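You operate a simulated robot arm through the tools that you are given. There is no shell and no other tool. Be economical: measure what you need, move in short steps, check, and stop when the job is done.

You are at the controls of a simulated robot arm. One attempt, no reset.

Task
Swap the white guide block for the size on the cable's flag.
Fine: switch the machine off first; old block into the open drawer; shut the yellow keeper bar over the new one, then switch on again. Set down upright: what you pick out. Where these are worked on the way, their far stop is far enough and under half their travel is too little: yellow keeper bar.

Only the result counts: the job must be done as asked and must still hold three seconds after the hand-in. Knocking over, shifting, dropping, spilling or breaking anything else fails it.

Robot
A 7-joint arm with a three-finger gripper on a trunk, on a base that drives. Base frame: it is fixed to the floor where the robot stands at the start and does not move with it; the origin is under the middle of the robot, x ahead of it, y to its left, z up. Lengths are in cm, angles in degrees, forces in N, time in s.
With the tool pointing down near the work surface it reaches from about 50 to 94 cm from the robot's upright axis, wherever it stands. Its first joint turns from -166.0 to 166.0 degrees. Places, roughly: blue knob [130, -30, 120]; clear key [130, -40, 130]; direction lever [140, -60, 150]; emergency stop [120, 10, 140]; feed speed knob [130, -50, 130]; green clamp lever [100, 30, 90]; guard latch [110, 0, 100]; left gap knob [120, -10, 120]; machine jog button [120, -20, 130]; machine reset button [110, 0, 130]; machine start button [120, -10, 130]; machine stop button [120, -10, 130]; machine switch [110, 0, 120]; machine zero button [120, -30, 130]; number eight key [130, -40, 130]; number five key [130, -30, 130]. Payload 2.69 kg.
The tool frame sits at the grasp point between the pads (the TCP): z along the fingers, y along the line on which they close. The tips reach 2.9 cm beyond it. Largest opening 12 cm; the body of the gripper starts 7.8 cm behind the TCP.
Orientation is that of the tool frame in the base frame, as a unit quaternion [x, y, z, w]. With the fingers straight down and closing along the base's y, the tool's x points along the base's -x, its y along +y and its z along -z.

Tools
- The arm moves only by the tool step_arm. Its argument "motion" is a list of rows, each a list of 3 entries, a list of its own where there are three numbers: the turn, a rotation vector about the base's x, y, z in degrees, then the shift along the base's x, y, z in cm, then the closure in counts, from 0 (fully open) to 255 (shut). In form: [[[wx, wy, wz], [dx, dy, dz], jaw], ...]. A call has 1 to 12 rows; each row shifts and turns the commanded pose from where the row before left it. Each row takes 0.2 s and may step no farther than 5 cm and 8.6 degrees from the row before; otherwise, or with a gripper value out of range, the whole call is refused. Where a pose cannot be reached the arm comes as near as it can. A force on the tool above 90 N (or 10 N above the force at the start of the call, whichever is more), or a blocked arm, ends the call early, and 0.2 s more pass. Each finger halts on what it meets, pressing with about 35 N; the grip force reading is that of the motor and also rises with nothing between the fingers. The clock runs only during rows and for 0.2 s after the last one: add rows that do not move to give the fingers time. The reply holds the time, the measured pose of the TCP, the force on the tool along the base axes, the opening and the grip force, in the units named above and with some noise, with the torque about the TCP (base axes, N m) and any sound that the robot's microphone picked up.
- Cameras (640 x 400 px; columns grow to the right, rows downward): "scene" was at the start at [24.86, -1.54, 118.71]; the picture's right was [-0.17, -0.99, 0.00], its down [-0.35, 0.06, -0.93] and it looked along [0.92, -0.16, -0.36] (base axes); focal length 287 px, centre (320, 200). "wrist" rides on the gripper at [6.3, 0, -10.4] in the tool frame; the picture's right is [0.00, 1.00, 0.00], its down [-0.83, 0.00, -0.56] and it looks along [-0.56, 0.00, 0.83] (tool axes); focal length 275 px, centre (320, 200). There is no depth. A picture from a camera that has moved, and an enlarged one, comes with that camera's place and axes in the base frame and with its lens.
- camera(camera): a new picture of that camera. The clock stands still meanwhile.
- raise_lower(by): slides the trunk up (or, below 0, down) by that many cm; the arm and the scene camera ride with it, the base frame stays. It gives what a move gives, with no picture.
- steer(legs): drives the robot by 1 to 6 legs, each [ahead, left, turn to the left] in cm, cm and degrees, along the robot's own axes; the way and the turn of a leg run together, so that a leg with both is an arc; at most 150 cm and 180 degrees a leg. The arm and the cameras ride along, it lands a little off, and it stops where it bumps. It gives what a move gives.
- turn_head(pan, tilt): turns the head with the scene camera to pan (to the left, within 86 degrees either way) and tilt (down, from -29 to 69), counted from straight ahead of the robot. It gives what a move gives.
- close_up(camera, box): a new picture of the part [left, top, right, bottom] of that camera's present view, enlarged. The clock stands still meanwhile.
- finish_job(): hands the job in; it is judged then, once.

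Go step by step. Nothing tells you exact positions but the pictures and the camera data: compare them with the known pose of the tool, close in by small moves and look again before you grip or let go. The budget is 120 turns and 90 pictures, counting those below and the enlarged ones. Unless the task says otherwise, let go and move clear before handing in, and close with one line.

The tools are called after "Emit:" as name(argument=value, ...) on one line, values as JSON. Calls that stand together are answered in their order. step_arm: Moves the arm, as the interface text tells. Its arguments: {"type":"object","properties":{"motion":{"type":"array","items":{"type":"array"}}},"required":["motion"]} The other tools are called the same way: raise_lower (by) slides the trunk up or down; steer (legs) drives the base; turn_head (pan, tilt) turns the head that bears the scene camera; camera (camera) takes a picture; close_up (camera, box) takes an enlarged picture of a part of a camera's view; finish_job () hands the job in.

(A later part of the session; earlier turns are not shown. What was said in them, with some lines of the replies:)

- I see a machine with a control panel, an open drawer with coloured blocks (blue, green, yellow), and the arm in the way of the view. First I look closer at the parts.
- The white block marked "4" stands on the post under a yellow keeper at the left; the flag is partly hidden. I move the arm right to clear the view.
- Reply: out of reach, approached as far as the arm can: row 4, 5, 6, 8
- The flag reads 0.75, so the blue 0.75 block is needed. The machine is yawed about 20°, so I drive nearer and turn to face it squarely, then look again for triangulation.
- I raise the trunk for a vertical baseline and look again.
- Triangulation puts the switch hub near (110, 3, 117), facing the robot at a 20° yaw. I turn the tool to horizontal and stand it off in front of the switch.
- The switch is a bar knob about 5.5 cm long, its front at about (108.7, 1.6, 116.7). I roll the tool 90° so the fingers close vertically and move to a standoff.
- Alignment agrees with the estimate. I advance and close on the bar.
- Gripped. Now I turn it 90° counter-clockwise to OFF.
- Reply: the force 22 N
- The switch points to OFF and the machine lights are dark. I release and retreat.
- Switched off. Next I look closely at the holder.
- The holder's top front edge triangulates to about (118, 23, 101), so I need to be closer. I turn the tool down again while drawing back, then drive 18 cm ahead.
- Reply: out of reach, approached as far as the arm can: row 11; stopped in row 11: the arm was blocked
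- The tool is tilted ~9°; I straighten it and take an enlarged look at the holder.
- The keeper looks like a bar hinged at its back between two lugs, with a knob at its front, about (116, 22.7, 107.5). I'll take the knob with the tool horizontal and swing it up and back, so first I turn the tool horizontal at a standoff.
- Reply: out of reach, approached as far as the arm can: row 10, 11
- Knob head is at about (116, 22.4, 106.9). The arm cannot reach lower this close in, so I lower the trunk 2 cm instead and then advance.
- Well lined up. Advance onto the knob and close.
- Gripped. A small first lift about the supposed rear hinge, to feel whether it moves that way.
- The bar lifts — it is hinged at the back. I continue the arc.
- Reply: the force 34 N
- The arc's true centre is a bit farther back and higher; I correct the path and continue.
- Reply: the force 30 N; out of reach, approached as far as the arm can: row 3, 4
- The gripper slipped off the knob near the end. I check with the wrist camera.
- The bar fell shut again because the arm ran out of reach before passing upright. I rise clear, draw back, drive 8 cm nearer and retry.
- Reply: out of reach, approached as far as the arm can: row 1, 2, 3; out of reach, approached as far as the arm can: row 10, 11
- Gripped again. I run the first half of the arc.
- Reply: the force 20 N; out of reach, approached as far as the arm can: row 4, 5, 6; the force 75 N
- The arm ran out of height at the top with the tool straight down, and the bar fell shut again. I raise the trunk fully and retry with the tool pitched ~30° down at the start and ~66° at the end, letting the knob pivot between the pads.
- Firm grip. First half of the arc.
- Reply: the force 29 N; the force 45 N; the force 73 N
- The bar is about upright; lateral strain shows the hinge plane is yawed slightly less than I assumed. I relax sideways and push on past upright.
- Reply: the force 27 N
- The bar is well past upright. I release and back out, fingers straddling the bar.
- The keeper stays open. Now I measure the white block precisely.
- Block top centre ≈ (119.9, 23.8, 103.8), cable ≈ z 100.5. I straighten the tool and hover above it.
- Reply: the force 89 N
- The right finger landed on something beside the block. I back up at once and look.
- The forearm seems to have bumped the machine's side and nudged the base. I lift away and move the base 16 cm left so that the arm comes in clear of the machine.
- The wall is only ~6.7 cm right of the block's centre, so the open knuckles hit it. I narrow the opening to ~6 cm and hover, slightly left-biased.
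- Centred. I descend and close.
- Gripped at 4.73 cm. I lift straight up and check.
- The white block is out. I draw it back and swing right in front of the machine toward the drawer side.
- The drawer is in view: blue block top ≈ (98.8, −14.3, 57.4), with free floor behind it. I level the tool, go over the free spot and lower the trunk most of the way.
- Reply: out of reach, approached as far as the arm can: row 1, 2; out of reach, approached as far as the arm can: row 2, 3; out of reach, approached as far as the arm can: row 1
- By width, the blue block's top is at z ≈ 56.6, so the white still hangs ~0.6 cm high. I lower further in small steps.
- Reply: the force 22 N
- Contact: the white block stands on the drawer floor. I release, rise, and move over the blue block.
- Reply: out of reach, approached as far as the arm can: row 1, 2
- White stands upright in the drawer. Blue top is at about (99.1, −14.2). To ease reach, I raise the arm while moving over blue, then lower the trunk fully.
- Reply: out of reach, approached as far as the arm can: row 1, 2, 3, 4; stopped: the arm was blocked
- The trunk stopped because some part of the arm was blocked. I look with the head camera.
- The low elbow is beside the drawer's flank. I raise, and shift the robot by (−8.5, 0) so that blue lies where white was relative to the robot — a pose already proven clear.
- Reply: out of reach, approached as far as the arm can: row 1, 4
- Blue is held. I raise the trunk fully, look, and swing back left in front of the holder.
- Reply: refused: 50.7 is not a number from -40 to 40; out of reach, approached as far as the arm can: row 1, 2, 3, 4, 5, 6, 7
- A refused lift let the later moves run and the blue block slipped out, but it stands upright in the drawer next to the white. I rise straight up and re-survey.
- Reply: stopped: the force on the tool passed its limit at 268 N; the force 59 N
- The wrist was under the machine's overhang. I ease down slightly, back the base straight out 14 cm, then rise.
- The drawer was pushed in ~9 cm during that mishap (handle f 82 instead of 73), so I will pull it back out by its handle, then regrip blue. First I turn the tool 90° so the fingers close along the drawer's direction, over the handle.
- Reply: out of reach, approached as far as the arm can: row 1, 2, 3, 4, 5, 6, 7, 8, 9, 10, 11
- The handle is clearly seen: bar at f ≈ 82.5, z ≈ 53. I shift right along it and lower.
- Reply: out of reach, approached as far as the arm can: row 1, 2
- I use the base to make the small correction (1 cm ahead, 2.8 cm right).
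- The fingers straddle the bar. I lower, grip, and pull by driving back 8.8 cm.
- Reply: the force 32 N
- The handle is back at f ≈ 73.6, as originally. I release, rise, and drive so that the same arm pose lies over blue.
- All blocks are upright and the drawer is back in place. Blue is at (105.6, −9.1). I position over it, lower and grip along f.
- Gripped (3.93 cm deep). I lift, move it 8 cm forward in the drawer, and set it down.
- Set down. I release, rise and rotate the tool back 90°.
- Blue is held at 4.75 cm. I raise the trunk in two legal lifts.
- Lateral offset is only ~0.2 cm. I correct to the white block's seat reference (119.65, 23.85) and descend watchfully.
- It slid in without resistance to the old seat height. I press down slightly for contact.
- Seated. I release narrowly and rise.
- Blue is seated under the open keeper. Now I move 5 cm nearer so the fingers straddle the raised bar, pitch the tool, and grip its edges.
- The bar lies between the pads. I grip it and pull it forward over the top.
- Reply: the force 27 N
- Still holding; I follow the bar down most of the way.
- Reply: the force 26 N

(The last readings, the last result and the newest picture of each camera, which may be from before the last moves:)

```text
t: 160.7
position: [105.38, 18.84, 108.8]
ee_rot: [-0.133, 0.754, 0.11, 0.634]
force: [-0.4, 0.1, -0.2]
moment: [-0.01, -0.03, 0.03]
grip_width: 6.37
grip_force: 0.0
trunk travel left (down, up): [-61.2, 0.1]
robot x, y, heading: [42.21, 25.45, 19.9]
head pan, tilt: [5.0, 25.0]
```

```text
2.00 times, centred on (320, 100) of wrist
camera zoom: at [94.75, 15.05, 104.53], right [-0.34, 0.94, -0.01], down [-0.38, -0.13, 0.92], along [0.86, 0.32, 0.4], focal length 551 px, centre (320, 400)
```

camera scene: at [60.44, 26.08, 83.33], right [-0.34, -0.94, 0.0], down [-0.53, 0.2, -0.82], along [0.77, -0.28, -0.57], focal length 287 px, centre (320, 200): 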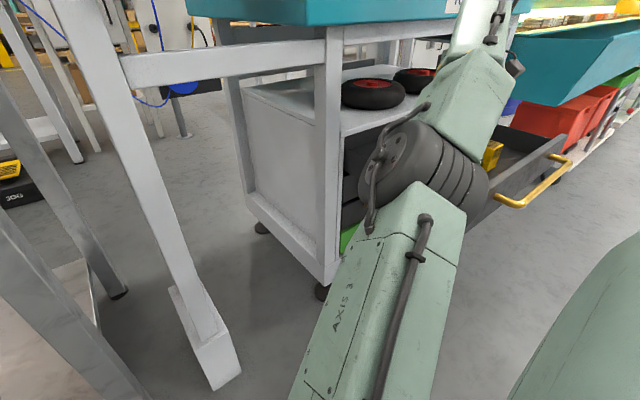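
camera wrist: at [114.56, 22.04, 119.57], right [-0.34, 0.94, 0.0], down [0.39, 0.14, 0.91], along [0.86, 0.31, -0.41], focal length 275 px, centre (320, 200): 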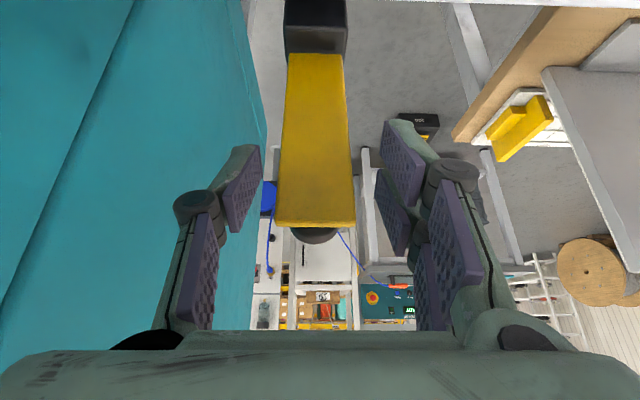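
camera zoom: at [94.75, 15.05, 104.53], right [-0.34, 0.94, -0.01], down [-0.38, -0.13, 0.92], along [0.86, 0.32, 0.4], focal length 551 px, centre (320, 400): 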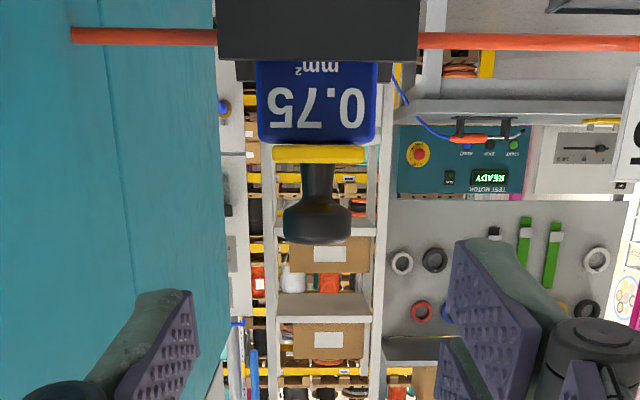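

The keeper lies flat over the blue block. Now I back away and move right to the switch.

Emit:
steer(legs=[[-14, 0, 0], [0, -17.3, 0]])

Emit:
step_arm(motion=[[[1.7, -4.7, 0], [0, 0, 2.5], 100], [[1.7, -4.7, 0], [0, 0, 2.5], 100], [[0, 0, 0], [0, 0, 2.5], 100], [[0, 0, 0], [0, 0, 0], 100]])

```text
t: 163.6
position: [97.94, -2.14, 108.94]
ee_rot: [-0.134, 0.755, 0.111, 0.633]
force: [0.0, -0.4, 0.4]
moment: [0.05, 0.01, 0.02]
grip_width: 6.35
grip_force: 0.1
trunk travel left (down, up): [-61.2, 0.1]
robot x, y, heading: [34.55, 4.08, 20.0]
head pan, tilt: [5.0, 25.0]
```

```text
t: 164.6
position: [97.94, -2.01, 116.24]
ee_rot: [-0.124, 0.696, 0.122, 0.696]
force: [0.3, 0.2, -1.4]
moment: [-0.02, 0.0, -0.01]
grip_width: 7.33
grip_force: 0.0
trunk travel left (down, up): [-61.2, 0.1]
robot x, y, heading: [34.66, 4.26, 20.1]
head pan, tilt: [5.0, 25.0]
```

Emit:
step_arm(motion=[[[0, 0, 0], [2.4, 0.75, 0.1], 120], [[0, 0, 0], [2.4, 0.75, 0.1], 120]])

Emit:
camera(camera="wrist")

```text
t: 165.2
position: [102.86, -0.57, 116.22]
ee_rot: [-0.123, 0.696, 0.121, 0.696]
force: [-0.1, -0.2, -0.1]
moment: [-0.01, -0.01, 0.05]
grip_width: 6.34
grip_force: 0.0
trunk travel left (down, up): [-61.2, 0.1]
robot x, y, heading: [34.47, 4.34, 20.1]
head pan, tilt: [5.0, 25.0]
```

```text
2 pictures are left
camera wrist: at [93.09, -4.09, 110.04], right [-0.34, 0.94, -0.01], down [-0.52, -0.18, 0.83], along [0.78, 0.29, 0.56], focal length 275 px, centre (320, 200)
```

wrist: 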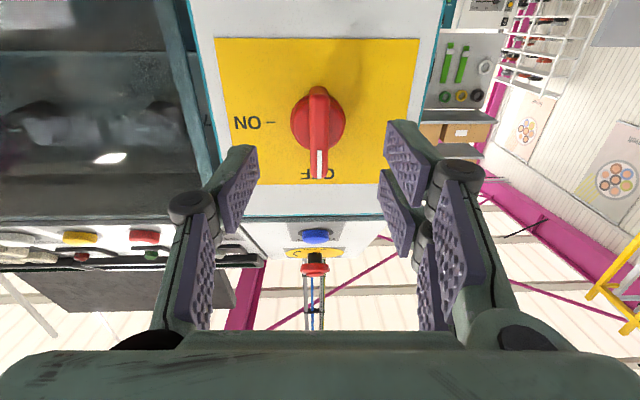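

Centred on the bar. I advance and close.

Emit:
step_arm(motion=[[[0, 0, 0], [2.4, 0.87, 0.1], 120], [[0, 0, 0], [2.3, 0.85, 0.1], 120], [[0, 0, 0], [0, 0, 0], 180], [[0, 0, 0], [0, 0, 0], 230], [[0, 0, 0], [0, 0, 0], 255], [[0, 0, 0], [0, 0, 0], 255], [[0, 0, 0], [0, 0, 0], 255]])

```text
t: 166.8
position: [107.6, 1.04, 116.49]
ee_rot: [-0.124, 0.696, 0.123, 0.696]
force: [1.2, -0.2, 0.1]
moment: [0.07, 0.03, -0.44]
grip_width: 1.22
grip_force: 28.2
trunk travel left (down, up): [-61.2, 0.1]
robot x, y, heading: [34.66, 4.17, 19.9]
head pan, tilt: [5.0, 25.0]
```

Gripped (1.22 cm). I turn it 90° clockwise to ON.

Emit:
step_arm(motion=[[[7.7, 2.78, 0], [0, 0, 0], 255], [[7.7, 2.78, 0], [0, 0, 0], 255], [[7.7, 2.78, 0], [0, 0, 0], 255], [[7.7, 2.78, 0], [0, 0, 0], 255], [[7.7, 2.78, 0], [0, 0, 0], 255], [[7.7, 2.78, 0], [0, 0, 0], 255], [[7.7, 2.78, 0], [0, 0, 0], 255], [[7.7, 2.78, 0], [0, 0, 0], 255], [[7.7, 2.78, 0], [0, 0, 0], 255], [[7.7, 2.78, 0], [0, 0, 0], 255], [[7.9, 2.85, 0], [0, 0, 0], 255], [[0, 0, 0], [0, 0, 0], 255]])

```text
t: 169.4
position: [107.51, 0.82, 116.36]
ee_rot: [0.41, 0.578, 0.579, 0.404]
force: [-13.9, -22.4, -33.2]
moment: [-0.63, 0.68, 0.05]
grip_width: 1.2
grip_force: 38.9
trunk travel left (down, up): [-61.2, 0.1]
robot x, y, heading: [34.64, 4.18, 19.9]
head pan, tilt: [5.0, 25.0]
```

Emit:
step_arm(motion=[[[0, 0, 0], [0, 0, 0], 190], [[0, 0, 0], [0, 0, 0], 120], [[0, 0, 0], [0, 0, 0], 80], [[0, 0, 0], [-3.8, -1.37, 0], 60], [[0, 0, 0], [-3.8, -1.37, 0], 60], [[0, 0, 0], [-3.8, -1.37, 0], 60], [[0, 0, 0], [-3.8, -1.37, 0], 60]])

Emit:
camera(camera="scene")

```text
t: 171.0
position: [92.22, -4.37, 116.6]
ee_rot: [0.406, 0.578, 0.58, 0.407]
force: [0.1, 0.0, -0.8]
moment: [0.02, -0.03, 0.0]
grip_width: 9.19
grip_force: 0.1
trunk travel left (down, up): [-61.2, 0.1]
robot x, y, heading: [34.34, 4.31, 19.6]
head pan, tilt: [5.0, 25.0]
```

```text
1 pictures are left
camera scene: at [57.61, 13.46, 137.97], right [0.42, -0.91, 0.0], down [-0.38, -0.18, -0.91], along [0.82, 0.38, -0.42], focal length 287 px, centre (320, 200)
```

scene: 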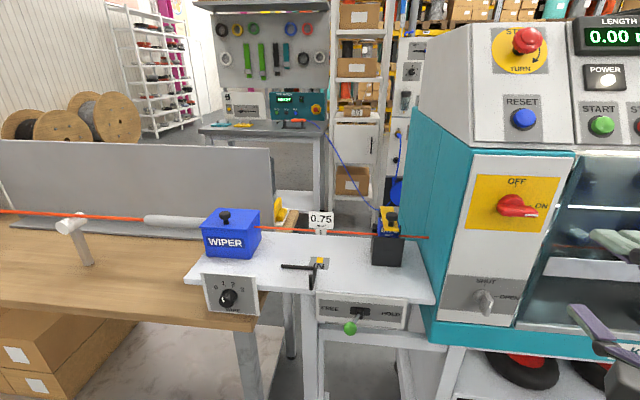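

The machine is on again and its display is lit. I use the last picture to check the keeper.

Emit:
close_up(camera="scene", box=[340, 190, 436, 250])

```text
6.67 times, centred on (388, 220) of scene
camera zoom: at [57.61, 13.46, 137.97], right [0.42, -0.91, 0.0], down [-0.38, -0.18, -0.91], along [0.82, 0.38, -0.42], focal length 1912 px, centre (-133, 67)
```

zoom: 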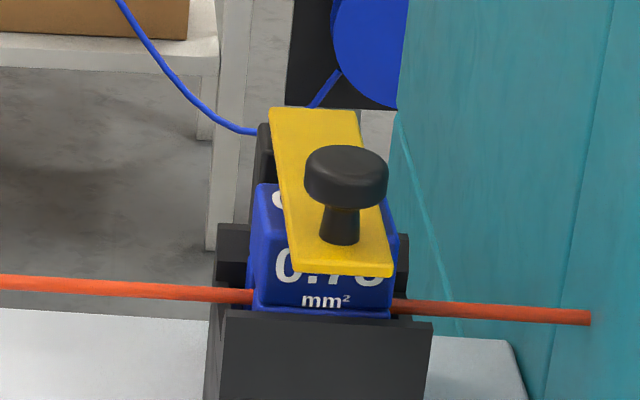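

The blue 0.75 block is seated, the keeper is shut flat over it, the switch is on, and the white block stands upright in the open drawer. The arm is clear, so I hand in.

Emit:
finish_job()

```text
The job is handed in.
```

The blue 0.75 block has replaced the white 4 under the shut keeper bar, the white block stands upright in the drawer, and the machine is on again. One mishap on the way: the drawer got pushed in about 9 cm, and I pulled it back to within about 1 cm of where it was.
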